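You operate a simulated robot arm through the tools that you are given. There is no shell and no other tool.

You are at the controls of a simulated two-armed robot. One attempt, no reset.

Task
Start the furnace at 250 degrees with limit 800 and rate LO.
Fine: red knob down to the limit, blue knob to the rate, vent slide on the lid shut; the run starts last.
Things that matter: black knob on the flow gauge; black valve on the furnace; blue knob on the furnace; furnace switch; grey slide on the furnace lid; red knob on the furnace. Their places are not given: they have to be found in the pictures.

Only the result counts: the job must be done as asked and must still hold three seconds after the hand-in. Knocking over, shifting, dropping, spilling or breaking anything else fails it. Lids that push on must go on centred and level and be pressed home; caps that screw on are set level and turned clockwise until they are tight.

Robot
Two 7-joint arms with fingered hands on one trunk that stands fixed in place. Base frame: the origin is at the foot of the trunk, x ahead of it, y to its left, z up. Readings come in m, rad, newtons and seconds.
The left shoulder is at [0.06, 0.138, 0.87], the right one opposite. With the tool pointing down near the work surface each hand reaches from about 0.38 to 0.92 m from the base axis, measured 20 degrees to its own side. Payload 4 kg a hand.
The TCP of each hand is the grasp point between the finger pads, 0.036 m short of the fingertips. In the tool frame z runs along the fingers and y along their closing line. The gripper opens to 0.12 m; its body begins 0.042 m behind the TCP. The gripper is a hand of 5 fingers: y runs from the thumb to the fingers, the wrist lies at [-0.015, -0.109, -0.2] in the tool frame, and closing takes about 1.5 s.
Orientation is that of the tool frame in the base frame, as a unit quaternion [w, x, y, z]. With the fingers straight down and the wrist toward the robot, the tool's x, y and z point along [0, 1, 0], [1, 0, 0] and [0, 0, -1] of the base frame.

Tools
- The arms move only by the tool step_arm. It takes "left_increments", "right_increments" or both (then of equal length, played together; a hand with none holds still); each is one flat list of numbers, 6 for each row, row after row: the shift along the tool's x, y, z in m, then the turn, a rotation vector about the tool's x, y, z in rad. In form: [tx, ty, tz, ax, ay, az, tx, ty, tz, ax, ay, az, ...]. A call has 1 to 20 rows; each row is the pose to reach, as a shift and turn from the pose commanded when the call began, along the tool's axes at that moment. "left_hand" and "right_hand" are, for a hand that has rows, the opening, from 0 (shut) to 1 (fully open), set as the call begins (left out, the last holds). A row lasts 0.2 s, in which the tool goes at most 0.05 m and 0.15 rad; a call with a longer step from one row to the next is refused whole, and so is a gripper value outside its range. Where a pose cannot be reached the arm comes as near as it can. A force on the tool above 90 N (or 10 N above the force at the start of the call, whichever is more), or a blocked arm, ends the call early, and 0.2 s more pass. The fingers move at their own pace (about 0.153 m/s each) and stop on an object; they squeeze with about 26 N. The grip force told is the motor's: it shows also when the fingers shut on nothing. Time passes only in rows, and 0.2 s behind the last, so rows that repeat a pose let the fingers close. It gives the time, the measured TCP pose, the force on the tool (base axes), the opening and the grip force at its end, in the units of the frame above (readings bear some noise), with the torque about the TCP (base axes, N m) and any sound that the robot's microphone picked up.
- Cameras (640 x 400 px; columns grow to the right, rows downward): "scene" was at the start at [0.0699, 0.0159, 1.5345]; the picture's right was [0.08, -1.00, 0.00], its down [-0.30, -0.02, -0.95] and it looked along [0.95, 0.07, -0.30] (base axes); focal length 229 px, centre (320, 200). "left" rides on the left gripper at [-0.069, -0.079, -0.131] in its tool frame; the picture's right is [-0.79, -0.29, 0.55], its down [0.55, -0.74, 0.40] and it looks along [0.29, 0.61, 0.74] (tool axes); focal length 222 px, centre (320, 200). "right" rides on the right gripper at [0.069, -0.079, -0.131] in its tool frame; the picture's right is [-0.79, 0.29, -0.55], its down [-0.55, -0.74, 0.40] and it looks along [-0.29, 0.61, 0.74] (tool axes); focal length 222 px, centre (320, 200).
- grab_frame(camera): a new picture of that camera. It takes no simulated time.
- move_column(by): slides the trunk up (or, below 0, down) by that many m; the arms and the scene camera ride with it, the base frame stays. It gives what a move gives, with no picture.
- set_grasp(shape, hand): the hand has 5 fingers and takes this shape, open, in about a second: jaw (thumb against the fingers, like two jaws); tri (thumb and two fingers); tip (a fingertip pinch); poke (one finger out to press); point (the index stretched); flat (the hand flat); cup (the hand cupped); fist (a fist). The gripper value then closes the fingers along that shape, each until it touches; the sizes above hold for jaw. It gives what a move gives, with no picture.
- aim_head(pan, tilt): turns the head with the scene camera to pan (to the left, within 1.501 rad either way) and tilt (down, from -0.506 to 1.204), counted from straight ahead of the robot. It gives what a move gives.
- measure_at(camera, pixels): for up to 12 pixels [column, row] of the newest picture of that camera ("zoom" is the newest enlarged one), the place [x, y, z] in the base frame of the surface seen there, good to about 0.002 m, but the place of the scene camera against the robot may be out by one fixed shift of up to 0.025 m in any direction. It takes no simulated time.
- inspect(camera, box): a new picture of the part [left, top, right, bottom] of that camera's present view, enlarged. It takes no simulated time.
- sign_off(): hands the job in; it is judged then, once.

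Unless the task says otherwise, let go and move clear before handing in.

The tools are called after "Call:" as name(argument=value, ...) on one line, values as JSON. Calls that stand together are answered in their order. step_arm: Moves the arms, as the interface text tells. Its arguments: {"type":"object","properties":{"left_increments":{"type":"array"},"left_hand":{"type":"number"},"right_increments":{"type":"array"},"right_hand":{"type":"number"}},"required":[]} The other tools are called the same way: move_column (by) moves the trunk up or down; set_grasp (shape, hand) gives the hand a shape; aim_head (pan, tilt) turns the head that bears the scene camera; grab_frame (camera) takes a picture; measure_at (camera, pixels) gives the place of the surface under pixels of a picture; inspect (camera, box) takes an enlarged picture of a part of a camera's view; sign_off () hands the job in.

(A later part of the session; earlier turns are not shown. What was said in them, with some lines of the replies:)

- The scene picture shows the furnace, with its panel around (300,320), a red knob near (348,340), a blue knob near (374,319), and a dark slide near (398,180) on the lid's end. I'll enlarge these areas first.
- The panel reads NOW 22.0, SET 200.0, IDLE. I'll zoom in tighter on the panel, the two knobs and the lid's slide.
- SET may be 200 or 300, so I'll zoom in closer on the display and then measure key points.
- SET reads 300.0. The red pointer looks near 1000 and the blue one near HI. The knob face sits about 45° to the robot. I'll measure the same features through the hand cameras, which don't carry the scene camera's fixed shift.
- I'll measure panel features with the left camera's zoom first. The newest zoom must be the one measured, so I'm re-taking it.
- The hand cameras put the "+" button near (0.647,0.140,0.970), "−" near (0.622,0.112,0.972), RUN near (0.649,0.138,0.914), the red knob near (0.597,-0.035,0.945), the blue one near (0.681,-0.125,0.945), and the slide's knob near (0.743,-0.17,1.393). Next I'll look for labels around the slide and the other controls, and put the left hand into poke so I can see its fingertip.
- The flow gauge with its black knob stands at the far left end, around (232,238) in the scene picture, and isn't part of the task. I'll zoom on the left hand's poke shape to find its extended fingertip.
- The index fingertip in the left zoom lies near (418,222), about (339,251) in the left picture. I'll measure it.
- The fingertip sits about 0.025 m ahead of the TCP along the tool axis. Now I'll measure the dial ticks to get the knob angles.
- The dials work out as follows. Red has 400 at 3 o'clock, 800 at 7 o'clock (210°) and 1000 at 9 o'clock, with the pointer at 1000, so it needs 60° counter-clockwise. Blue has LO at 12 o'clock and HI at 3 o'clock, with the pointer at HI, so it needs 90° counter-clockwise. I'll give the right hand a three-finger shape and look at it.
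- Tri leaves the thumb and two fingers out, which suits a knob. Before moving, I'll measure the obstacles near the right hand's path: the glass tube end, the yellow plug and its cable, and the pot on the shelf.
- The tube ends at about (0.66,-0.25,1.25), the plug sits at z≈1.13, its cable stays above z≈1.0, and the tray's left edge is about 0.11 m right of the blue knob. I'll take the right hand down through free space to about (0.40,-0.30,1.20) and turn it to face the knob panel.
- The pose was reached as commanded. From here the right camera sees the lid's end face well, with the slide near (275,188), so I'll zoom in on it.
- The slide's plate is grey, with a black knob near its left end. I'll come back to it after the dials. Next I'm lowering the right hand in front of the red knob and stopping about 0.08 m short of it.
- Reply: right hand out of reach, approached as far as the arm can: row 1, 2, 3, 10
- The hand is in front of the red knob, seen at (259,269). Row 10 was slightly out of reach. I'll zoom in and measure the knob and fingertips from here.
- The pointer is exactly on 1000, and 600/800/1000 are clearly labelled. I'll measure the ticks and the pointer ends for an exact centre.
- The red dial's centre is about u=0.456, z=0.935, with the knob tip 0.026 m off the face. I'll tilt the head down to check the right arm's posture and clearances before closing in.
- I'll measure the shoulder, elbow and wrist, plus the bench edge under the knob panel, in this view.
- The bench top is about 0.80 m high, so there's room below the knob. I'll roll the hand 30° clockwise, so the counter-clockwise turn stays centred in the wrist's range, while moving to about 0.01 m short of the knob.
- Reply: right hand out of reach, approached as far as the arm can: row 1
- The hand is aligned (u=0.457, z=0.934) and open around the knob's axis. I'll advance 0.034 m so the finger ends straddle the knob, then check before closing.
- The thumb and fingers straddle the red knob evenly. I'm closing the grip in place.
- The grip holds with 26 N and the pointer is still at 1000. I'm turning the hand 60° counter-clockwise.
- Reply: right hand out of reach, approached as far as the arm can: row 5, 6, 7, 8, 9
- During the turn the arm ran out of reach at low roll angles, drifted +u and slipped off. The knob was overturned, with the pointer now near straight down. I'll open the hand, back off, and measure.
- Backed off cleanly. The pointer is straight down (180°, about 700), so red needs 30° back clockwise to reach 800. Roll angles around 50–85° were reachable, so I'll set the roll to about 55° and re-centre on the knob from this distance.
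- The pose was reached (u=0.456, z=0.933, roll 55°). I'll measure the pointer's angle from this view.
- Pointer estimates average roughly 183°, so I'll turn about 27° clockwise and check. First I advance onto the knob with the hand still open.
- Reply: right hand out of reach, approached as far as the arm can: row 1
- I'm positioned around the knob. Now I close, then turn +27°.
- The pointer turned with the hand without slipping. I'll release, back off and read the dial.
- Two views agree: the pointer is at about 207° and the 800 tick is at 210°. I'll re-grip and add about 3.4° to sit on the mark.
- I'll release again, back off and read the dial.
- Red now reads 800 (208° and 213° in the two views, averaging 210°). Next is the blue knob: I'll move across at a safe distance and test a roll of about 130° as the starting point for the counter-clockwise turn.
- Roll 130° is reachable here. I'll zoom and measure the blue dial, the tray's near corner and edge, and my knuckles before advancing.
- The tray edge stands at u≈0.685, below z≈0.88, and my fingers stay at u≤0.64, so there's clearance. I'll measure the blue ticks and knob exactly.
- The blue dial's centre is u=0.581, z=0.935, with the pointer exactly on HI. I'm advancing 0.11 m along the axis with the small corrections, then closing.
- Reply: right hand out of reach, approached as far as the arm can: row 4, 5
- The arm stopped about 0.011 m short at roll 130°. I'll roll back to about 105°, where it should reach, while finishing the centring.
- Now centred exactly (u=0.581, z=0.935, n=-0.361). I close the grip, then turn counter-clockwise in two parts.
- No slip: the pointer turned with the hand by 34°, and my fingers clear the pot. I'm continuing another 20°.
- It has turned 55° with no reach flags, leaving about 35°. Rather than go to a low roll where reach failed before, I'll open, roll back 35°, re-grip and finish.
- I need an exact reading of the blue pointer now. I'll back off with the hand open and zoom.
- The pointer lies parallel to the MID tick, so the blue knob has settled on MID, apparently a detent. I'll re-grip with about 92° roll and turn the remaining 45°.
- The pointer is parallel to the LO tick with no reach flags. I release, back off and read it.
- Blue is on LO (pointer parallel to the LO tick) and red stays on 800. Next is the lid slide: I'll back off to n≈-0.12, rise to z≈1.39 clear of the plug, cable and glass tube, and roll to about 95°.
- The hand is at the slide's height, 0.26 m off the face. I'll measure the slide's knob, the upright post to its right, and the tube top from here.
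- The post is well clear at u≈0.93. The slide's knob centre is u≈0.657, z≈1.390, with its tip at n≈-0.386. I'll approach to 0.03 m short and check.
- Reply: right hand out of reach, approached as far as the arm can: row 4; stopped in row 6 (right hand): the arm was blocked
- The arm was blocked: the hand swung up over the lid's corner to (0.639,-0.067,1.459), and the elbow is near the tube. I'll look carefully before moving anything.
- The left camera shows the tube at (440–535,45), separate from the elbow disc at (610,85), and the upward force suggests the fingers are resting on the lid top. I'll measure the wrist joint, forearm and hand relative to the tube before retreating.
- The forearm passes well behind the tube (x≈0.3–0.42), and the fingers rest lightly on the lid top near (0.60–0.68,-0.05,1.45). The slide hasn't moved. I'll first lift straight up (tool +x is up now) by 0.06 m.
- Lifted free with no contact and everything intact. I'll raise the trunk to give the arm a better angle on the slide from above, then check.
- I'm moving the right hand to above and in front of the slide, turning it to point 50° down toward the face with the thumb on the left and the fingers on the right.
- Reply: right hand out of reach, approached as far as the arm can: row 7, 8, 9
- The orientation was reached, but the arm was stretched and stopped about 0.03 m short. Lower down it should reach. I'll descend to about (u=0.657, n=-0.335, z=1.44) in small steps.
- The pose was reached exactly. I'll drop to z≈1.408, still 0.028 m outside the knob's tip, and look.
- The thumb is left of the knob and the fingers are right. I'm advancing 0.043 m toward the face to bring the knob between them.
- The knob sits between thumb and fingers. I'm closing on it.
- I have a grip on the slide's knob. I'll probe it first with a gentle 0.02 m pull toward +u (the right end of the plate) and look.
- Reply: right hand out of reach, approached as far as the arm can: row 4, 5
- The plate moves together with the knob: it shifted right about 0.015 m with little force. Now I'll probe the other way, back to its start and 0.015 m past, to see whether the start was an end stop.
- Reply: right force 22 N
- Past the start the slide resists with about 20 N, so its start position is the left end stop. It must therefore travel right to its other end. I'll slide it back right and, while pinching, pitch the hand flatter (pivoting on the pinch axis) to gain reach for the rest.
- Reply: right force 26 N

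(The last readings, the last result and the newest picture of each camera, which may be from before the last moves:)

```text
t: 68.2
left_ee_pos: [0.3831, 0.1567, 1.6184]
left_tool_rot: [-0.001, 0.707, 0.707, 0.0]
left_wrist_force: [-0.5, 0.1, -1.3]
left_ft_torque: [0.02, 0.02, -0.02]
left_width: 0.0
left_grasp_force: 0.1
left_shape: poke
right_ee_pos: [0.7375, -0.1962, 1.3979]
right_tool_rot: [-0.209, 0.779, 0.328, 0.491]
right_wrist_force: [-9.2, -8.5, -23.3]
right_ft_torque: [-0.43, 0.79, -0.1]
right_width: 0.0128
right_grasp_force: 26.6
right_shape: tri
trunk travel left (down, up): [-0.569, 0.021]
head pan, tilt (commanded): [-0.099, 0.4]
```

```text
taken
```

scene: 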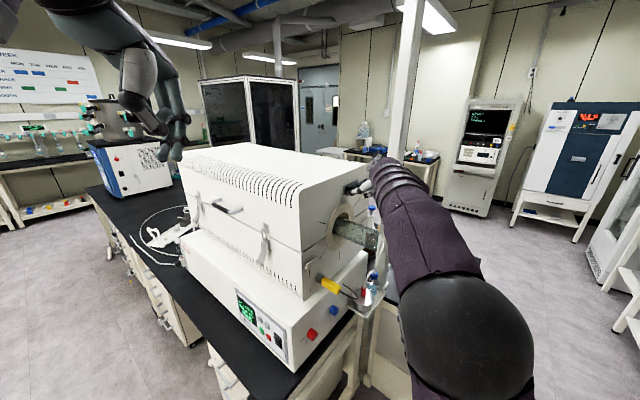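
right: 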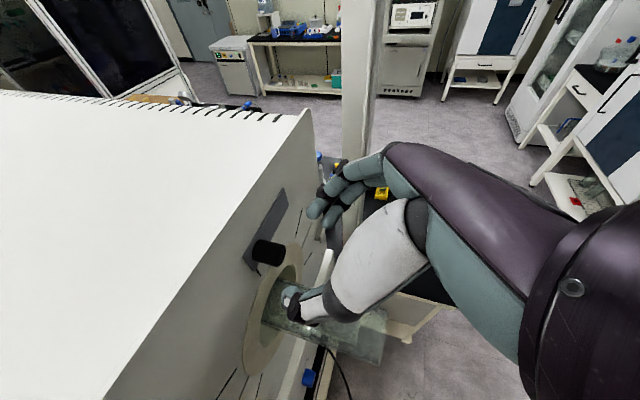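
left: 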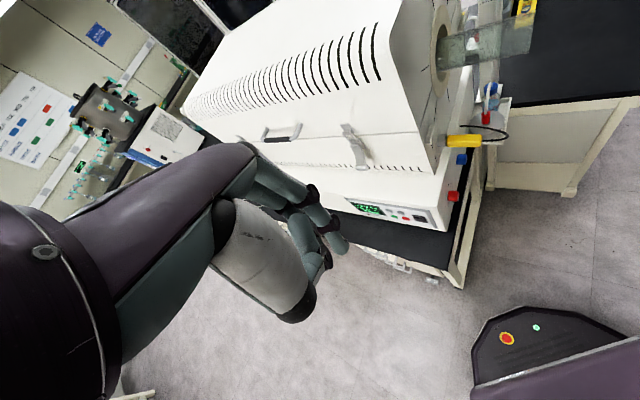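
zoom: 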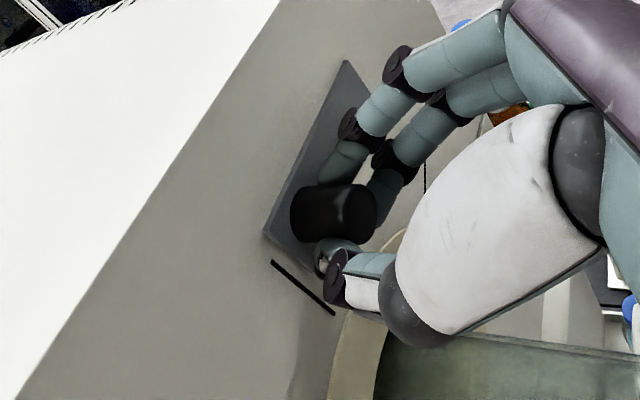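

No reach flags now, but the hand presses up on the knob (23 N). I'll relax by 4 mm down and 3 mm out while sliding right 0.03 m.

Call:
step_arm(right_increments=[-0.0049, 0, -0.001, 0, 0, 0, -0.0049, 0.007, -0.001, 0, 0, 0, -0.0049, 0.014, -0.001, 0, 0, 0, -0.0049, 0.022, -0.001, 0, 0, 0, -0.0049, 0.03, -0.001, 0, 0, 0, -0.0049, 0.03, -0.001, 0, 0, 0])

Call:
inspect(camera="right", box=[200, 150, 400, 330])

Call:
inspect(camera="scene", box=[320, 160, 420, 230])

```text
t: 69.6
left_ee_pos: [0.3823, 0.1577, 1.6201]
left_tool_rot: [0.0, 0.707, 0.708, 0.0]
left_wrist_force: [0.5, 0.0, -0.3]
left_ft_torque: [-0.02, 0.0, 0.01]
left_width: 0.0002
left_grasp_force: 0.1
left_shape: poke
right_ee_pos: [0.7578, -0.2174, 1.3972]
right_tool_rot: [-0.208, 0.779, 0.328, 0.493]
right_wrist_force: [-3.5, -4.1, -7.5]
right_ft_torque: [-0.19, 0.34, -0.05]
right_width: 0.0128
right_grasp_force: 25.6
right_shape: tri
trunk travel left (down, up): [-0.569, 0.021]
head pan, tilt (commanded): [-0.099, 0.4]
```

```text
2.22 times, centred on (300, 240) of right
```

zoom: 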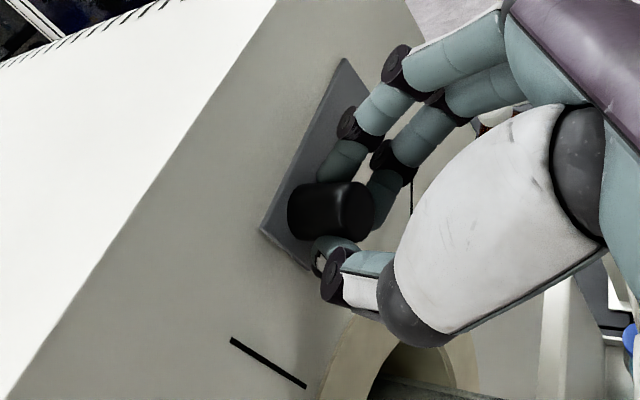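

```text
5.71 times, centred on (370, 195) of scene
```

zoom: 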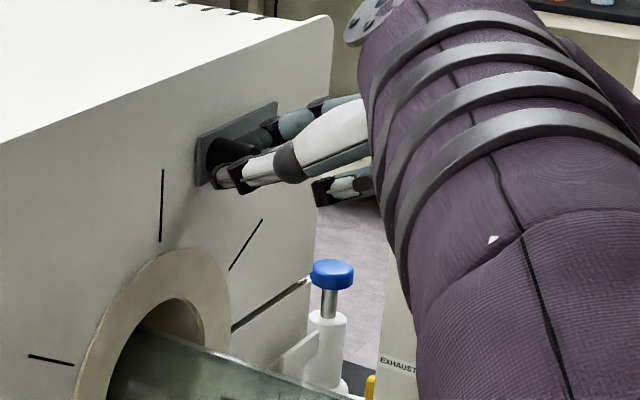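

The slide moves freely and has travelled 0.04 m so far, with no hole uncovered behind it. I'm continuing right until it stops.

Call:
step_arm(right_increments=[-0.001, 0.006, 0, 0, 0, 0, -0.001, 0.012, 0, 0, 0, 0, -0.001, 0.018, 0, 0, 0, 0, -0.001, 0.024, 0, 0, 0, 0, -0.001, 0.024, 0, 0, 0, 0])

Call:
inspect(camera="right", box=[200, 150, 400, 330])

Call:
inspect(camera="scene", box=[320, 160, 420, 230])

```text
t: 70.8
left_ee_pos: [0.3797, 0.1606, 1.62]
left_tool_rot: [0.0, 0.707, 0.707, 0.0]
left_wrist_force: [-0.9, 0.4, 0.5]
left_ft_torque: [-0.02, 0.0, 0.0]
left_width: 0.0
left_grasp_force: 0.1
left_shape: poke
right_ee_pos: [0.7673, -0.2273, 1.3964]
right_tool_rot: [-0.209, 0.778, 0.331, 0.492]
right_wrist_force: [-14.1, 5.9, -5.6]
right_ft_torque: [0.0, 0.35, 0.39]
right_width: 0.0124
right_grasp_force: 25.9
right_shape: tri
right hand out of reach, approached as far as the arm can: row 4, 5
trunk travel left (down, up): [-0.569, 0.021]
head pan, tilt (commanded): [-0.099, 0.4]
```

```text
2.22 times, centred on (300, 240) of right
```

zoom: 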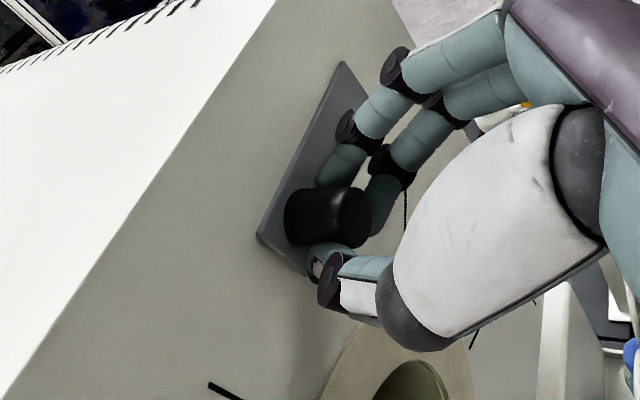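

```text
5.71 times, centred on (370, 195) of scene
```

zoom: 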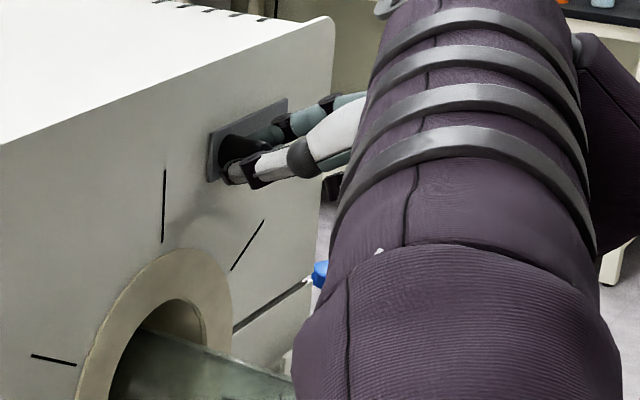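

The slide now pushes back with 14 N at about 0.053 m of travel, so it has reached its right end stop. I'll open the hand, withdraw straight out from the face, and inspect.

Call:
step_arm(right_increments=[-0.001, -0.004, 0, 0, 0, 0, -0.001, -0.006, 0, 0, 0, 0, -0.001, -0.006, 0, 0, 0, 0, -0.001, -0.006, 0, 0, 0, 0, -0.0116, -0.006, -0.0226, 0, 0, 0, -0.0222, -0.006, -0.0453, 0, 0, 0, -0.0392, -0.006, -0.0815, 0, 0, 0, -0.0392, -0.006, -0.0815, 0, 0, 0], right_hand=0.5)

Call:
grab_frame(camera="right")

Call:
grab_frame(camera="scene")

```text
t: 72.6
left_ee_pos: [0.3827, 0.1608, 1.6193]
left_tool_rot: [0.0, 0.707, 0.707, 0.0]
left_wrist_force: [-0.3, 0.6, -0.1]
left_ft_torque: [-0.02, 0.01, 0.01]
left_width: 0.0001
left_grasp_force: 0.1
left_shape: poke
right_ee_pos: [0.7018, -0.2897, 1.3951]
right_tool_rot: [-0.209, 0.778, 0.33, 0.492]
right_wrist_force: [-0.2, -0.2, -0.7]
right_ft_torque: [0.0, 0.02, 0.01]
right_width: 0.0598
right_grasp_force: 0.1
right_shape: tri
trunk travel left (down, up): [-0.569, 0.021]
head pan, tilt (commanded): [-0.099, 0.4]
```

```text
taken
```

right: 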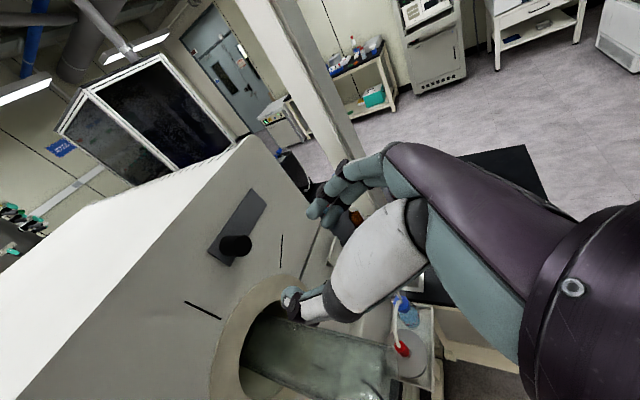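

```text
taken
```

scene: 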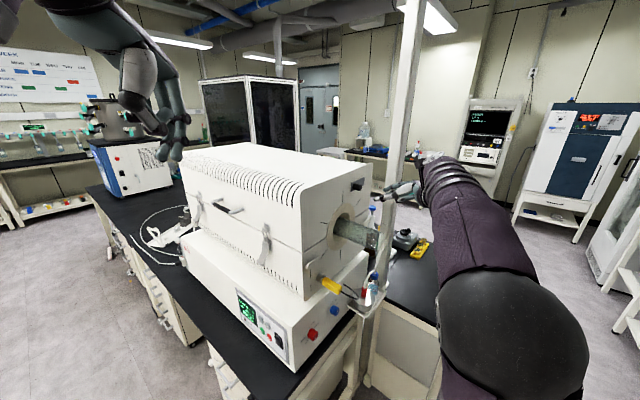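

Call:
inspect(camera="right", box=[170, 170, 310, 280])

Call:
measure_at(camera="zoom", pixels=[[315, 220], [325, 240], [185, 260], [250, 305], [395, 90], [430, 130], [70, 320], [230, 400], [480, 250], [350, 160]])

Call:
inspect(camera="scene", box=[325, 160, 395, 210])

Call:
inspect(camera="scene", box=[230, 280, 300, 360])

```text
3.64 times, centred on (240, 225) of right
```

zoom: 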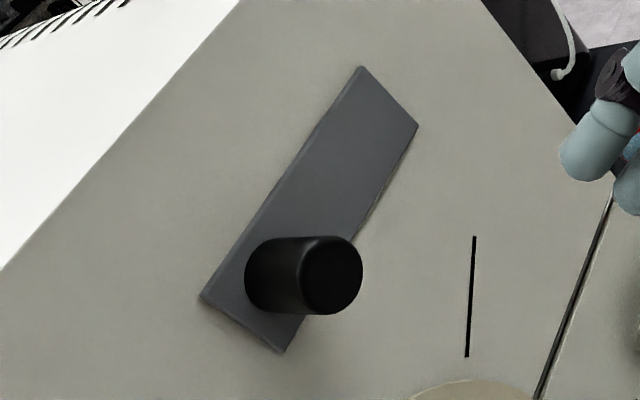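

```text
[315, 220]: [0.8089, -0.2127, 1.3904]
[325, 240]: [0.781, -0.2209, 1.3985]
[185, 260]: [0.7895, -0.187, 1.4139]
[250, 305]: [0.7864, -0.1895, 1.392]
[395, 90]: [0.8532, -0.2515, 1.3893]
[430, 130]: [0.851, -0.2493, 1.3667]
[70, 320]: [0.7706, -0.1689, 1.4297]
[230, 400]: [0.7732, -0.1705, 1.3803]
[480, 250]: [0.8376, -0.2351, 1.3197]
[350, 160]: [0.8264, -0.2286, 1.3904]
```

```text
8.00 times, centred on (360, 185) of scene
```

zoom: 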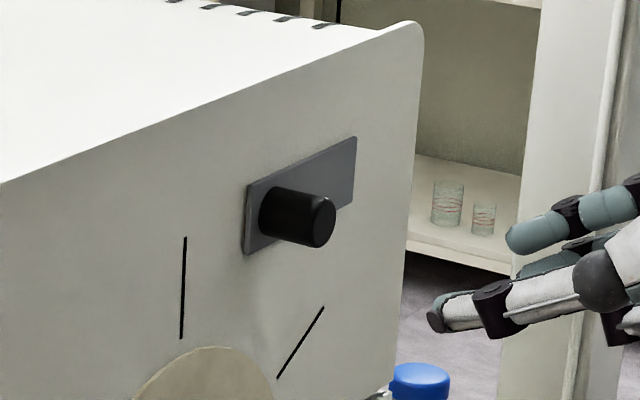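

```text
5.00 times, centred on (265, 320) of scene
```

zoom: 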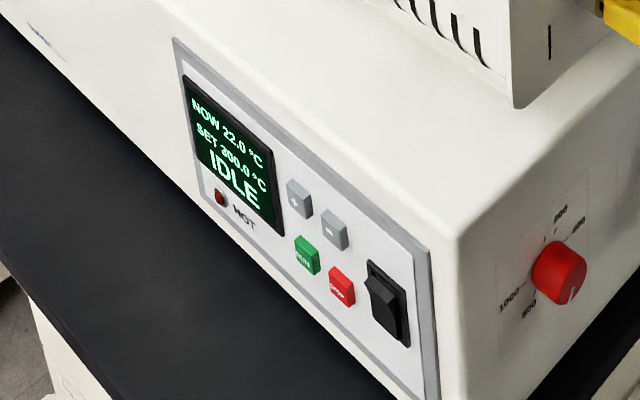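

No labels are visible near the slide. I'll measure the plate's corners for its exact travel.

Call:
inspect(camera="right", box=[195, 180, 295, 270])

Call:
measure_at(camera="zoom", pixels=[[270, 345], [180, 285], [365, 45], [425, 110], [325, 260], [280, 270], [340, 275], [300, 330]])

```text
4.44 times, centred on (245, 225) of right
```

zoom: 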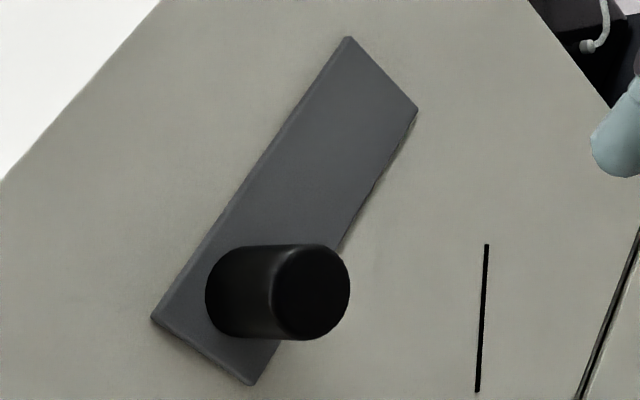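

```text
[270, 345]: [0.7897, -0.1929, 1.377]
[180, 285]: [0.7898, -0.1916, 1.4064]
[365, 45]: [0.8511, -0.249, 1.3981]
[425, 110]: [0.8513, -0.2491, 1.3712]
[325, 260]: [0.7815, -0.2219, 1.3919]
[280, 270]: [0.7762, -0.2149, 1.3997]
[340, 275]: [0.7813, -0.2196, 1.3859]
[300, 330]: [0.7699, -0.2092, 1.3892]
```

The slide has travelled 0.05 m to its stop. Now I'll withdraw the right arm well clear of the furnace and tube before lowering the trunk for the left hand.

Call:
step_arm(right_increments=[-0.019, 0, -0.0408, 0, 0, 0, -0.038, 0, -0.0815, 0, 0, 0, -0.0571, 0, -0.1223, 0, 0, 0, -0.0761, 0, -0.163, 0, 0, 0, -0.0761, -0.04, -0.19, 0, 0, 0, -0.0761, -0.08, -0.22, 0, 0, 0, -0.0761, -0.12, -0.24, 0, 0, 0, -0.0761, -0.16, -0.26, 0, 0, 0])

Call:
grab_frame(camera="scene")

```text
t: 74.4
left_ee_pos: [0.38, 0.1595, 1.6198]
left_tool_rot: [0.001, 0.707, 0.707, 0.001]
left_wrist_force: [-0.4, -0.3, 0.1]
left_ft_torque: [0.02, -0.05, 0.0]
left_width: 0.0
left_grasp_force: 0.1
left_shape: poke
right_ee_pos: [0.3965, -0.37, 1.4391]
right_tool_rot: [-0.209, 0.778, 0.33, 0.493]
right_wrist_force: [0.5, 0.5, 0.1]
right_ft_torque: [-0.01, 0.02, -0.03]
right_width: 0.06
right_grasp_force: 0.0
right_shape: tri
trunk travel left (down, up): [-0.569, 0.021]
head pan, tilt (commanded): [-0.099, 0.4]
```

```text
taken
```

scene: 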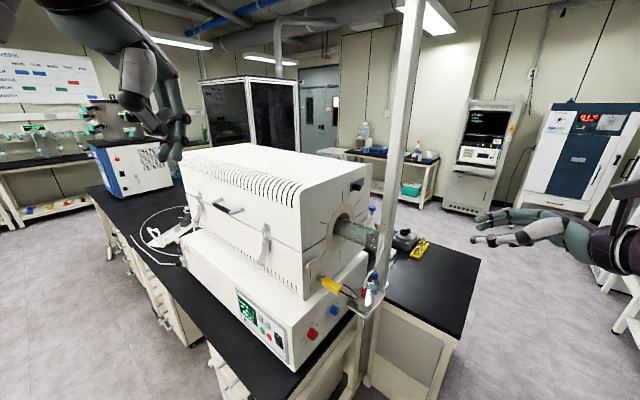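

The right arm is clear at (0.40,-0.37). I'll lower the trunk back by 0.12 m so the left hand has the mirror-image posture that worked at the dials.

Call:
move_column(by=-0.12)

Call:
aim_head(pan=0.2, tilt=0.7)

Call:
grab_frame(camera="scene")

```text
t: 75.9
left_ee_pos: [0.382, 0.1595, 1.4997]
left_tool_rot: [0.001, 0.708, 0.707, 0.0]
left_wrist_force: [0.0, 0.5, -0.3]
left_ft_torque: [-0.02, 0.03, -0.02]
left_width: 0.0002
left_grasp_force: 0.0
left_shape: poke
right_ee_pos: [0.3988, -0.3716, 1.3186]
right_tool_rot: [-0.208, 0.778, 0.33, 0.492]
right_wrist_force: [-0.2, 0.1, -0.4]
right_ft_torque: [-0.01, 0.0, -0.03]
right_width: 0.0598
right_grasp_force: 0.0
right_shape: tri
trunk travel left (down, up): [-0.449, 0.141]
head pan, tilt (commanded): [-0.099, 0.4]
```

```text
t: 76.7
left_ee_pos: [0.3813, 0.1588, 1.4996]
left_tool_rot: [-0.001, 0.707, 0.707, 0.0]
left_wrist_force: [-0.3, 0.4, 0.4]
left_ft_torque: [0.04, 0.02, 0.02]
left_width: 0.0003
left_grasp_force: 0.1
left_shape: poke
right_ee_pos: [0.4, -0.3708, 1.3186]
right_tool_rot: [-0.21, 0.778, 0.329, 0.493]
right_wrist_force: [0.2, 0.4, 0.3]
right_ft_torque: [-0.03, 0.01, 0.01]
right_width: 0.06
right_grasp_force: 0.0
right_shape: tri
trunk travel left (down, up): [-0.449, 0.141]
head pan, tilt (commanded): [0.201, 0.7]
```

```text
taken
```

scene: 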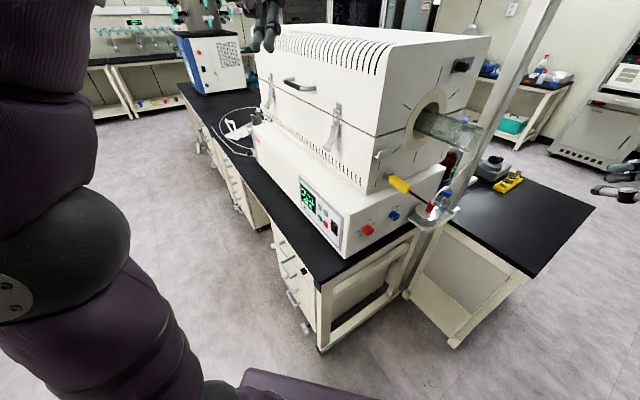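

Left hand next, by the mirrored path: down through free space to about (0.40,0.30,1.20), then turned to face the button panel.

Call:
step_arm(left_increments=[0.0207, 0.0029, 0.0429, 0, 0, 0, 0.0414, 0.0057, 0.0857, 0, 0, 0, 0.0621, 0.0086, 0.1286, 0, 0, 0, 0.0829, 0.0114, 0.1714, 0, 0, 0, 0.1036, 0.0143, 0.2143, 0, 0, 0, 0.1243, 0.0171, 0.2571, 0, 0, 0, 0.145, 0.02, 0.3, 0, 0, 0, 0.145, 0.02, 0.3, -0.1025, -0.0994, 0, 0.145, 0.02, 0.3, -0.2051, -0.1988, 0, 0.145, 0.02, 0.3, -0.3076, -0.2982, 0, 0.145, 0.02, 0.3, -0.4101, -0.3976, 0, 0.145, 0.02, 0.3, -0.5126, -0.497, 0, 0.145, 0.02, 0.3, -0.6152, -0.5963, 0, 0.145, 0.02, 0.3, -0.7177, -0.6957, 0, 0.145, 0.02, 0.3, -0.8202, -0.7951, 0, 0.145, 0.02, 0.3, -0.9227, -0.8945, 0, 0.145, 0.02, 0.3, -1.0253, -0.9939, 0, 0.145, 0.02, 0.3, -1.1278, -1.0933, 0])

Call:
grab_frame(camera="scene")

Call:
grab_frame(camera="left")

```text
t: 80.5
left_ee_pos: [0.402, 0.3048, 1.1986]
left_tool_rot: [0.707, 0.499, 0.501, 0.011]
left_wrist_force: [0.6, 0.3, 0.6]
left_ft_torque: [-0.03, -0.02, 0.02]
left_width: 0.0
left_grasp_force: 0.1
left_shape: poke
right_ee_pos: [0.3991, -0.3715, 1.3186]
right_tool_rot: [-0.209, 0.779, 0.33, 0.491]
right_wrist_force: [0.4, -1.0, -1.1]
right_ft_torque: [0.03, -0.04, -0.02]
right_width: 0.0598
right_grasp_force: 0.0
right_shape: tri
trunk travel left (down, up): [-0.449, 0.141]
head pan, tilt (commanded): [0.201, 0.7]
```

```text
taken
```

scene: 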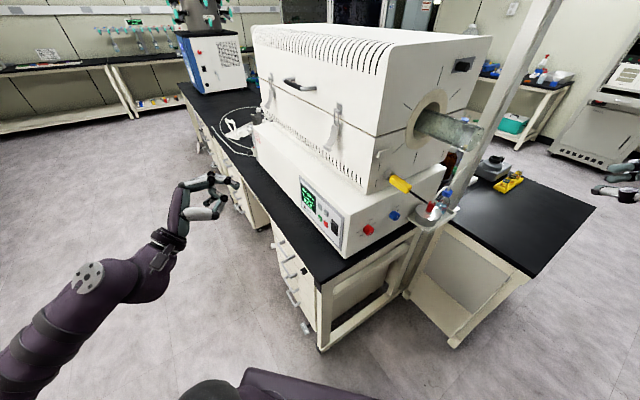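

```text
taken
```

left: 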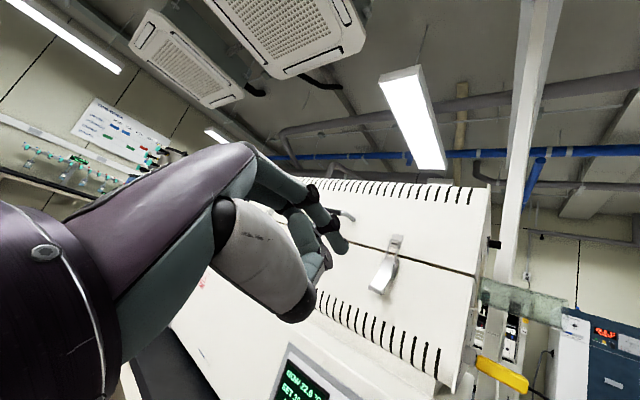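

The hand faces the panel. Now I go down to the "−" button's height, roll so the wrist lies toward the robot, and stop about 0.1 m short of the panel.

Call:
step_arm(left_increments=[0.0347, -0.0311, 0.008, 0, 0, 0, 0.0695, -0.0622, 0.016, 0, 0, 0, 0.1042, -0.0934, 0.024, 0, 0, 0, 0.139, -0.1245, 0.032, 0, 0, 0, 0.1737, -0.1556, 0.04, 0, 0, 0, 0.1737, -0.1556, 0.04, 0, 0, -0.135, 0.1737, -0.1556, 0.04, 0, 0, -0.27, 0.1737, -0.1556, 0.04, 0, 0, -0.405, 0.1737, -0.1556, 0.04, 0, 0, -0.54, 0.1737, -0.1556, 0.08, 0, 0, -0.54, 0.1737, -0.1556, 0.12, 0, 0, -0.54, 0.1737, -0.1556, 0.16, 0, 0, -0.54, 0.1737, -0.1556, 0.16, 0, 0, -0.54])

Call:
grab_frame(camera="scene")

Call:
grab_frame(camera="left")

```text
t: 83.3
left_ee_pos: [0.5405, 0.2086, 0.9683]
left_tool_rot: [0.684, 0.348, 0.616, -0.178]
left_wrist_force: [1.2, -0.7, 0.8]
left_ft_torque: [-0.01, 0.02, -0.01]
left_width: 0.0002
left_grasp_force: 0.1
left_shape: poke
left hand out of reach, approached as far as the arm can: row 1, 2, 3, 4, 5, 6, 7, 8, 9, 10, 11, 12, 13
right_ee_pos: [0.4, -0.3716, 1.3183]
right_tool_rot: [-0.209, 0.778, 0.33, 0.492]
right_wrist_force: [-0.1, 0.1, -0.7]
right_ft_torque: [-0.02, -0.01, 0.0]
right_width: 0.0599
right_grasp_force: 0.0
right_shape: tri
trunk travel left (down, up): [-0.449, 0.141]
head pan, tilt (commanded): [0.201, 0.7]
```

```text
taken
```

scene: 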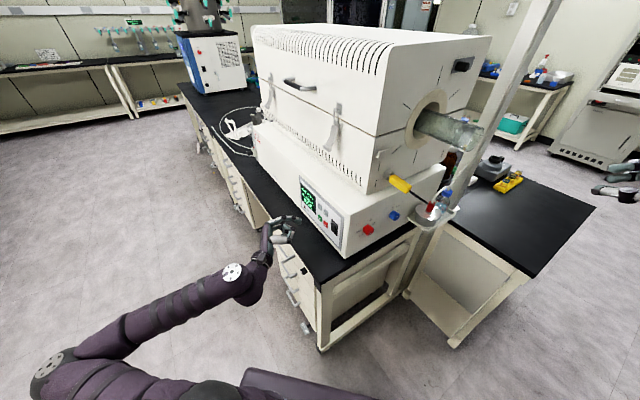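

```text
taken
```

left: 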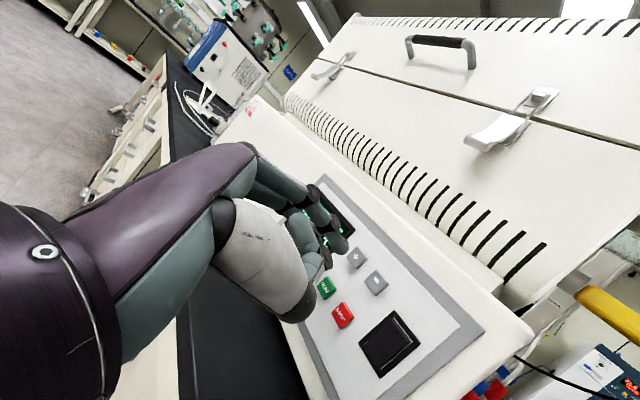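

The hand is close to target, facing the panel with the "−" button near (376,283) in the left picture. I'll zoom in to measure the buttons and my fingertip.

Call:
inspect(camera="left", box=[280, 180, 440, 340])

Call:
measure_at(camera="zoom", pixels=[[312, 222], [360, 282], [232, 295], [280, 365], [300, 165], [312, 182], [325, 185], [290, 140], [270, 215], [370, 230], [240, 250], [418, 385]])

```text
2.50 times, centred on (360, 260) of left
```

zoom: 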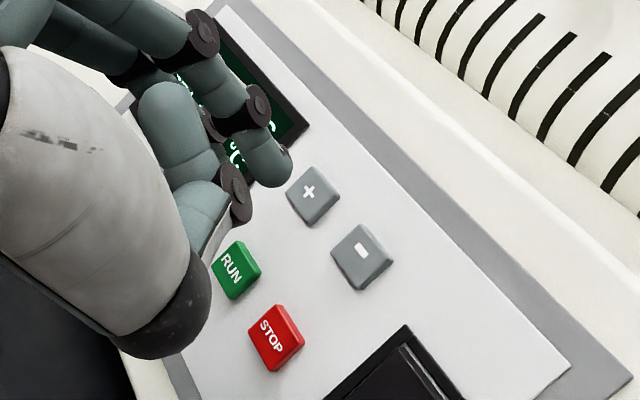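

```text
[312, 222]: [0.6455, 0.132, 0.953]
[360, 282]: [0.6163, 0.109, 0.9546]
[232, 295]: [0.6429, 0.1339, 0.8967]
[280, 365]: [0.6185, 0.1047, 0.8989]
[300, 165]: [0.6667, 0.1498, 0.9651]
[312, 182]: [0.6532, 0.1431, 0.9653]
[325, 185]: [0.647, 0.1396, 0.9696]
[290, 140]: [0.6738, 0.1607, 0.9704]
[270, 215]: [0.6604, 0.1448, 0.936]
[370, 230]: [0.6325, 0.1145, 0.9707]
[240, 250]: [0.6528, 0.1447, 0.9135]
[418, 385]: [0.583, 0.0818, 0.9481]
```

Call:
measure_at(camera="zoom", pixels=[[313, 195], [362, 255], [236, 268], [276, 335], [265, 183], [272, 175], [258, 170], [275, 160], [245, 140], [281, 180], [360, 245], [350, 260]])

Call:
inspect(camera="left", box=[310, 200, 390, 280])

```text
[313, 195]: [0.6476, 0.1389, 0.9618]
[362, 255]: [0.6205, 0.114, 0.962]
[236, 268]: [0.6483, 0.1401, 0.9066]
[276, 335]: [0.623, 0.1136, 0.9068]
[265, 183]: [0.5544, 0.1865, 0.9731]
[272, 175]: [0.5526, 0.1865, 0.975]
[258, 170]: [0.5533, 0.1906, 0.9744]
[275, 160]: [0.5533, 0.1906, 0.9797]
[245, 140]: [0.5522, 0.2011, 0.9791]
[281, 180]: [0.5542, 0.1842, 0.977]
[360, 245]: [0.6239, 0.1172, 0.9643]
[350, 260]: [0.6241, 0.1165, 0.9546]
```

```text
5.00 times, centred on (350, 240) of left
```

zoom: 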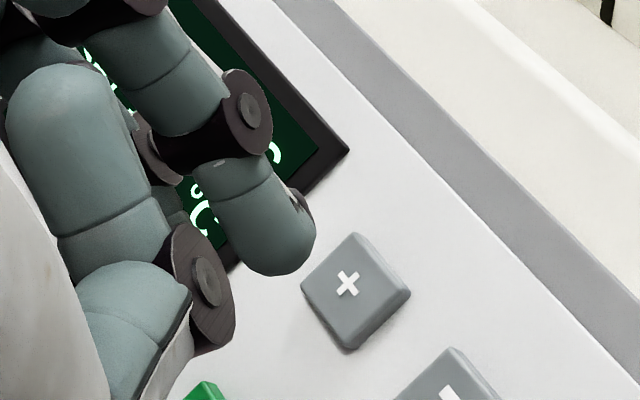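

The button centres are "−" (w=0.514, z=0.962) and RUN (w=0.552, z=0.907). My fingertip is about 0.029 m ahead of the TCP, at w≈0.525, z≈0.972. I'll shift to line up with "−" and move to about 0.02 m off it.

Call:
step_arm(left_increments=[0.0023, -0.0043, 0.025, 0, 0, 0, 0.0046, -0.0087, 0.05, 0, 0, 0, 0.0069, -0.013, 0.073, 0, 0, 0, 0.0069, -0.013, 0.073, 0, 0, 0])

Call:
inspect(camera="left", box=[280, 180, 400, 300])

Call:
inspect(camera="scene", box=[280, 160, 380, 260])

```text
t: 84.3
left_ee_pos: [0.5851, 0.1514, 0.956]
left_tool_rot: [0.684, 0.348, 0.616, -0.178]
left_wrist_force: [0.1, 0.2, -0.3]
left_ft_torque: [0.02, 0.0, -0.03]
left_width: 0.0002
left_grasp_force: 0.1
left_shape: poke
right_ee_pos: [0.3993, -0.3707, 1.3174]
right_tool_rot: [-0.207, 0.778, 0.33, 0.492]
right_wrist_force: [-0.2, -0.7, 0.6]
right_ft_torque: [-0.04, 0.0, -0.01]
right_width: 0.0599
right_grasp_force: 0.1
right_shape: tri
trunk travel left (down, up): [-0.449, 0.141]
head pan, tilt (commanded): [0.201, 0.7]
```

```text
3.33 times, centred on (340, 240) of left
```

zoom: 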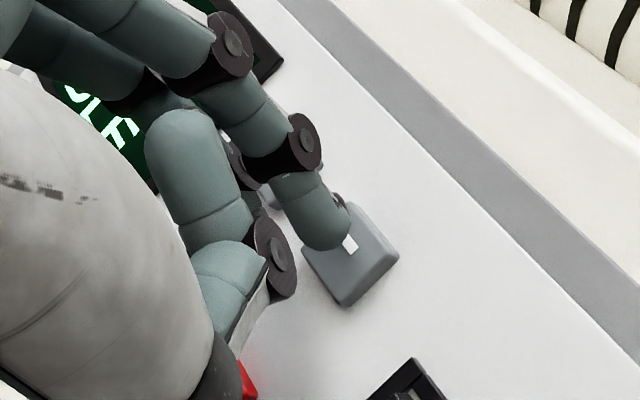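

```text
4.00 times, centred on (330, 210) of scene
```

zoom: 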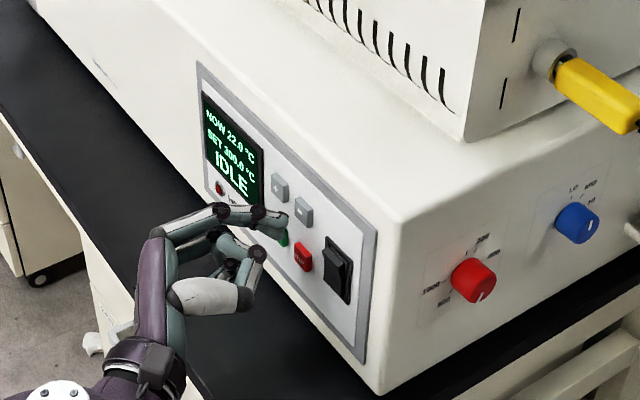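

The tip is lined up 0.02 m in front of "−". I'll press in to about 5 mm past contact and come straight back, then read the display.

Call:
step_arm(left_increments=[0, 0.0005, 0.012, 0, 0, 0, 0, 0.0005, 0.022, 0, 0, 0, 0, 0.0005, 0.027, 0, 0, 0, 0, 0.0005, 0.012, 0, 0, 0, 0, 0.0005, 0, 0, 0, 0])

Call:
inspect(camera="scene", box=[295, 170, 345, 240])

```text
t: 85.5
left_ee_pos: [0.5856, 0.1498, 0.9561]
left_tool_rot: [0.684, 0.349, 0.615, -0.179]
left_wrist_force: [-0.1, -0.1, 0.5]
left_ft_torque: [-0.01, 0.0, 0.0]
left_width: 0.0
left_grasp_force: 0.0
left_shape: poke
right_ee_pos: [0.3996, -0.3703, 1.3178]
right_tool_rot: [-0.209, 0.778, 0.33, 0.492]
right_wrist_force: [-0.8, -0.4, -0.3]
right_ft_torque: [0.0, -0.03, 0.01]
right_width: 0.0599
right_grasp_force: 0.1
right_shape: tri
trunk travel left (down, up): [-0.449, 0.141]
head pan, tilt (commanded): [0.201, 0.7]
heard: click
```

```text
5.71 times, centred on (320, 205) of scene
```

zoom: 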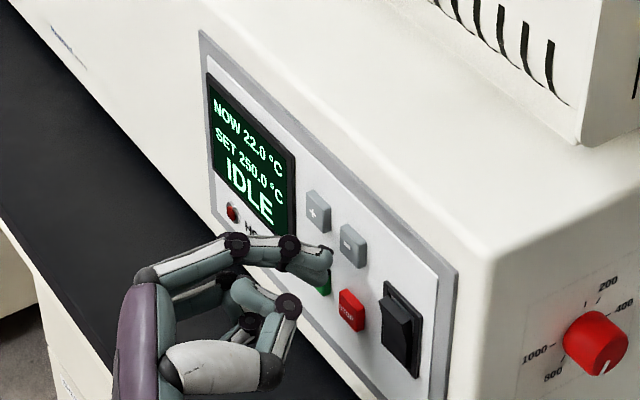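

I heard a click, and SET seems to read 250.0 now. I'll zoom in to confirm.

Call:
inspect(camera="scene", box=[298, 178, 326, 214])

Call:
inspect(camera="left", box=[280, 140, 420, 280])

```text
11.11 times, centred on (312, 196) of scene
```

zoom: 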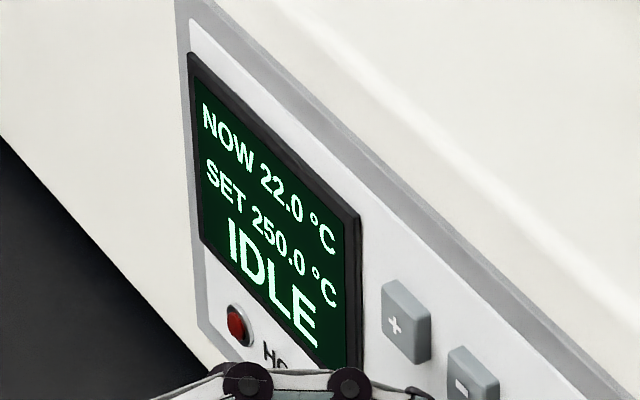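

```text
2.86 times, centred on (350, 210) of left
```

zoom: 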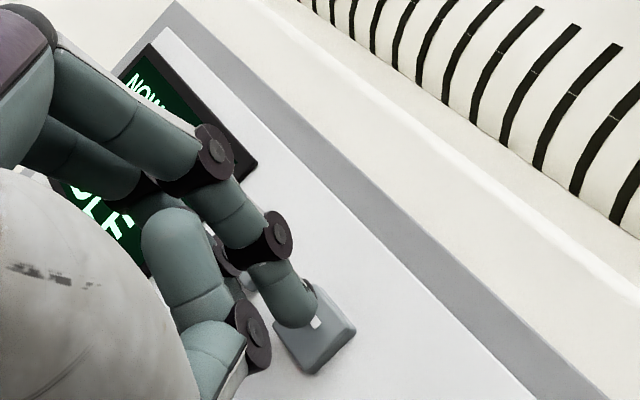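

SET reads 250.0, so one press was worth 50. Before starting the run, I'll re-check the dials and the slide.

Call:
inspect(camera="scene", box=[350, 200, 410, 245])

Call:
inspect(camera="scene", box=[400, 40, 500, 110])

Call:
inspect(camera="right", box=[150, 100, 400, 300])

```text
8.89 times, centred on (380, 222) of scene
```

zoom: 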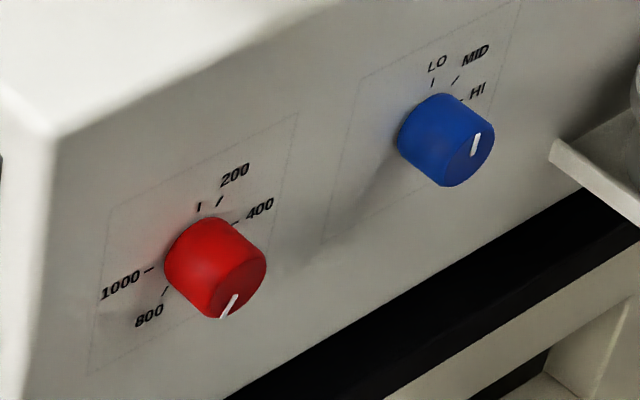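

```text
5.71 times, centred on (450, 75) of scene
```

zoom: 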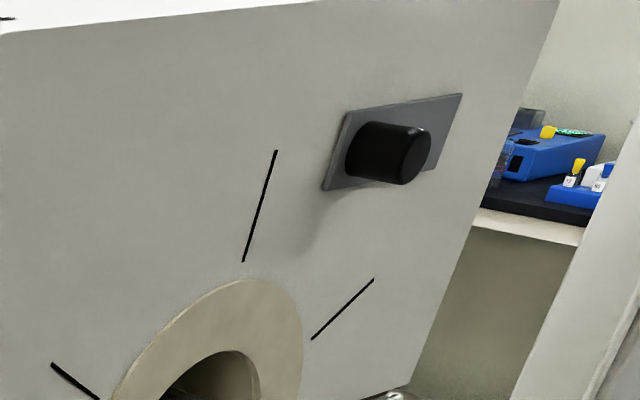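

```text
2.00 times, centred on (275, 200) of right
```

zoom: 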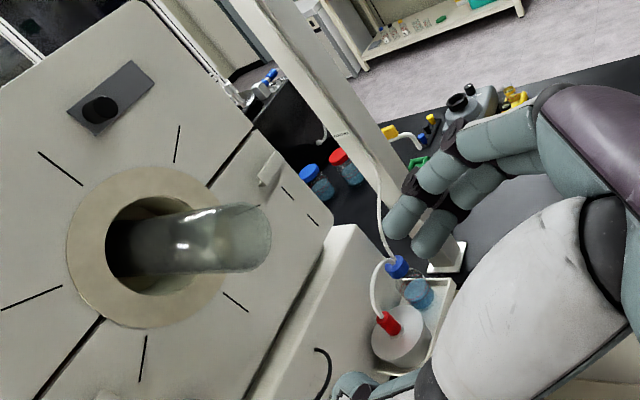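

Everything holds: red at 211° (800), blue on LO, slide at its right stop. Now I back off, shift to the green RUN button (+0.038 m along the panel, 0.055 m lower) and check alignment.

Call:
step_arm(left_increments=[0, 0, -0.03, 0, 0, 0, 0.0211, 0.0075, -0.03, 0, 0, 0, 0.0423, 0.015, -0.03, 0, 0, 0, 0.0634, 0.0225, -0.03, 0, 0, 0, 0.0634, 0.0225, -0.012, 0, 0, 0, 0.0634, 0.0225, 0, 0, 0, 0, 0.0634, 0.0225, 0, 0, 0, 0])

Call:
inspect(camera="left", box=[280, 180, 400, 300])

Call:
inspect(camera="scene", box=[290, 165, 350, 245])

```text
t: 87.1
left_ee_pos: [0.612, 0.1769, 0.9013]
left_tool_rot: [0.684, 0.348, 0.616, -0.178]
left_wrist_force: [0.1, -0.2, 0.4]
left_ft_torque: [0.02, -0.02, -0.02]
left_width: 0.0001
left_grasp_force: 0.1
left_shape: poke
right_ee_pos: [0.4001, -0.37, 1.3181]
right_tool_rot: [-0.209, 0.778, 0.329, 0.492]
right_wrist_force: [0.0, -0.2, 0.0]
right_ft_torque: [0.03, 0.02, 0.0]
right_width: 0.0601
right_grasp_force: 0.1
right_shape: tri
trunk travel left (down, up): [-0.449, 0.141]
head pan, tilt (commanded): [0.201, 0.7]
```

```text
3.33 times, centred on (340, 240) of left
```

zoom: 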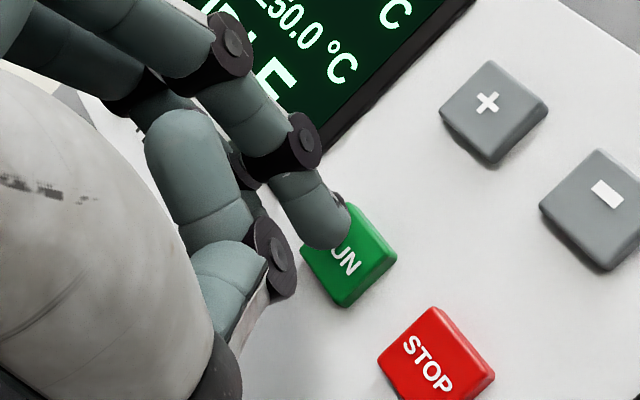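

```text
5.00 times, centred on (320, 205) of scene
```

zoom: 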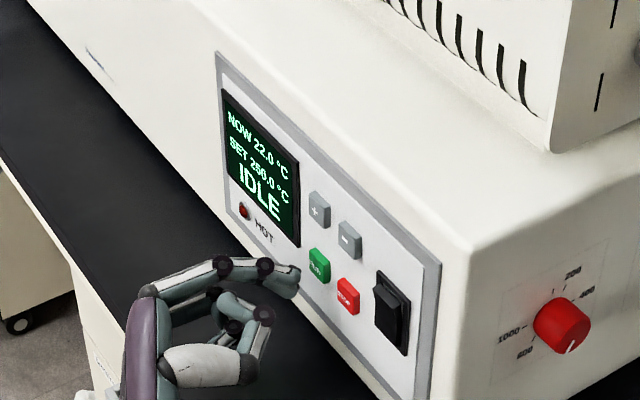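

The fingertip sits over RUN just as it did over "−", and the display shows SET 250.0. I'm pressing RUN with the same stroke.

Call:
step_arm(left_increments=[0, 0, 0.012, 0, 0, 0, 0, 0, 0.022, 0, 0, 0, 0, 0, 0.027, 0, 0, 0, 0, 0, 0.012, 0, 0, 0, 0, 0, 0, 0, 0, 0])

Call:
inspect(camera="scene", box=[290, 165, 350, 245])

Call:
inspect(camera="scene", box=[298, 178, 326, 214])

```text
t: 88.3
left_ee_pos: [0.612, 0.1781, 0.9032]
left_tool_rot: [0.684, 0.348, 0.616, -0.18]
left_wrist_force: [0.1, -0.3, -0.5]
left_ft_torque: [0.01, -0.02, 0.01]
left_width: 0.0001
left_grasp_force: 0.1
left_shape: poke
right_ee_pos: [0.3993, -0.3719, 1.3184]
right_tool_rot: [-0.208, 0.778, 0.33, 0.493]
right_wrist_force: [-0.7, 0.1, 0.4]
right_ft_torque: [-0.03, 0.01, 0.01]
right_width: 0.0598
right_grasp_force: 0.1
right_shape: tri
trunk travel left (down, up): [-0.449, 0.141]
head pan, tilt (commanded): [0.201, 0.7]
heard: click
```

```text
5.00 times, centred on (320, 205) of scene
```

zoom: 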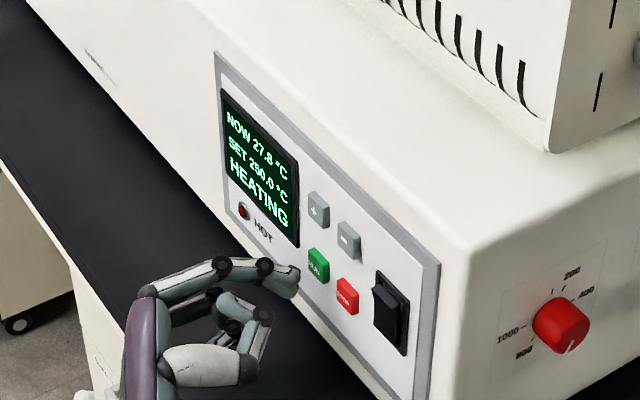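

```text
11.11 times, centred on (312, 196) of scene
```

zoom: 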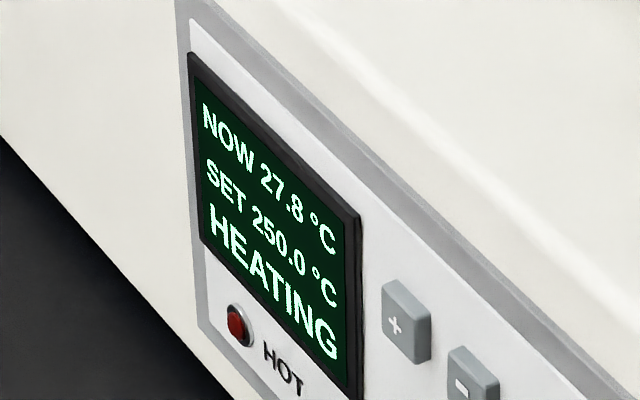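

The display reads HEATING, NOW 27.8, SET 250.0, so the run has started. I'm withdrawing the left hand from the panel.

Call:
step_arm(left_increments=[0, 0, -0.04, 0, 0, 0, 0, 0, -0.08, 0, 0, 0, 0, 0, -0.12, 0, 0, 0, 0, 0, -0.16, 0, 0, 0, 0, 0, -0.16, 0, 0, 0])

Call:
grab_frame(camera="scene")

Call:
inspect(camera="scene", box=[290, 165, 410, 255])

Call:
inspect(camera="scene", box=[220, 30, 520, 220])

```text
t: 89.5
left_ee_pos: [0.4952, 0.2887, 0.9013]
left_tool_rot: [0.684, 0.348, 0.615, -0.178]
left_wrist_force: [-0.1, 0.0, 0.5]
left_ft_torque: [-0.02, 0.03, 0.0]
left_width: 0.0
left_grasp_force: 0.1
left_shape: poke
right_ee_pos: [0.4003, -0.3708, 1.3181]
right_tool_rot: [-0.209, 0.779, 0.329, 0.491]
right_wrist_force: [0.6, -0.5, 0.3]
right_ft_torque: [0.0, -0.03, 0.01]
right_width: 0.06
right_grasp_force: 0.0
right_shape: tri
trunk travel left (down, up): [-0.449, 0.141]
head pan, tilt (commanded): [0.201, 0.7]
```

```text
taken
```

scene: 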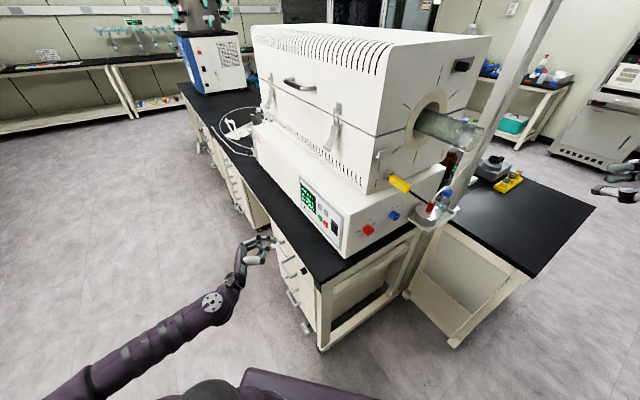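

```text
4.44 times, centred on (350, 210) of scene
```

zoom: 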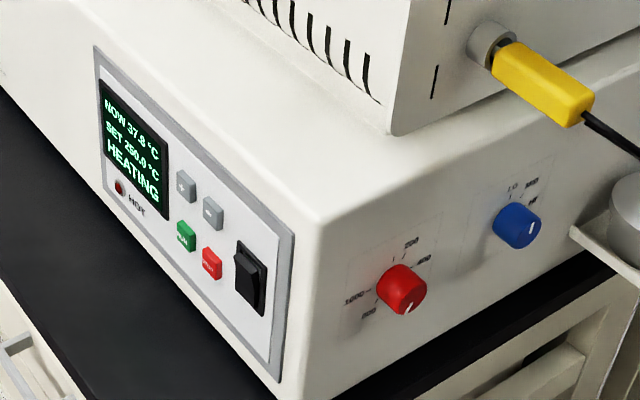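

```text
2.11 times, centred on (370, 125) of scene
```

zoom: 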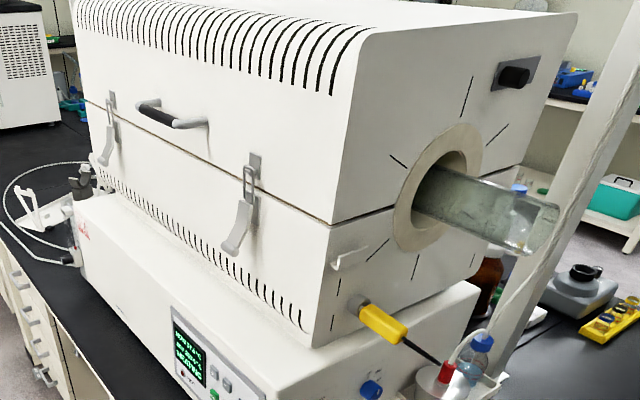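

The furnace reads HEATING at 37.8 with SET 250.0. Red is on 800, blue on LO, the slide is at its stop, and both hands are clear with nothing disturbed. I'm handing in.

Call:
sign_off()

```text
The job is handed in.
```

The furnace is running: the display read HEATING with SET 250.0 and the temperature climbing (37.8 °C at the last look). I've handed the job in, but I'm not certain I shut the vent in the right direction.

- **Limit:** the red knob is on 800. It overshot to about 700 on the first turn when my grip slipped, and I brought it back to the mark.
- **Rate:** the blue knob is on LO.
- **Vent slide:** I moved it 0.05 m from its left end stop to its right end stop. There is no label or visible hole to show which end is shut. I chose right because it started against the left stop and the task asked for it to be closed.
- **Temperature:** one press of "−" took it from 300 to 250.
- **Run:** pressed last, after everything else was set.

On my first approach to the slide the right arm was blocked, and its fingers rested on the lid top with about 10 N. I lifted off, and nothing looked shifted in the pictures afterwards. The valve, flow gauge and power switch were not touched, and both hands were clear when I handed in.
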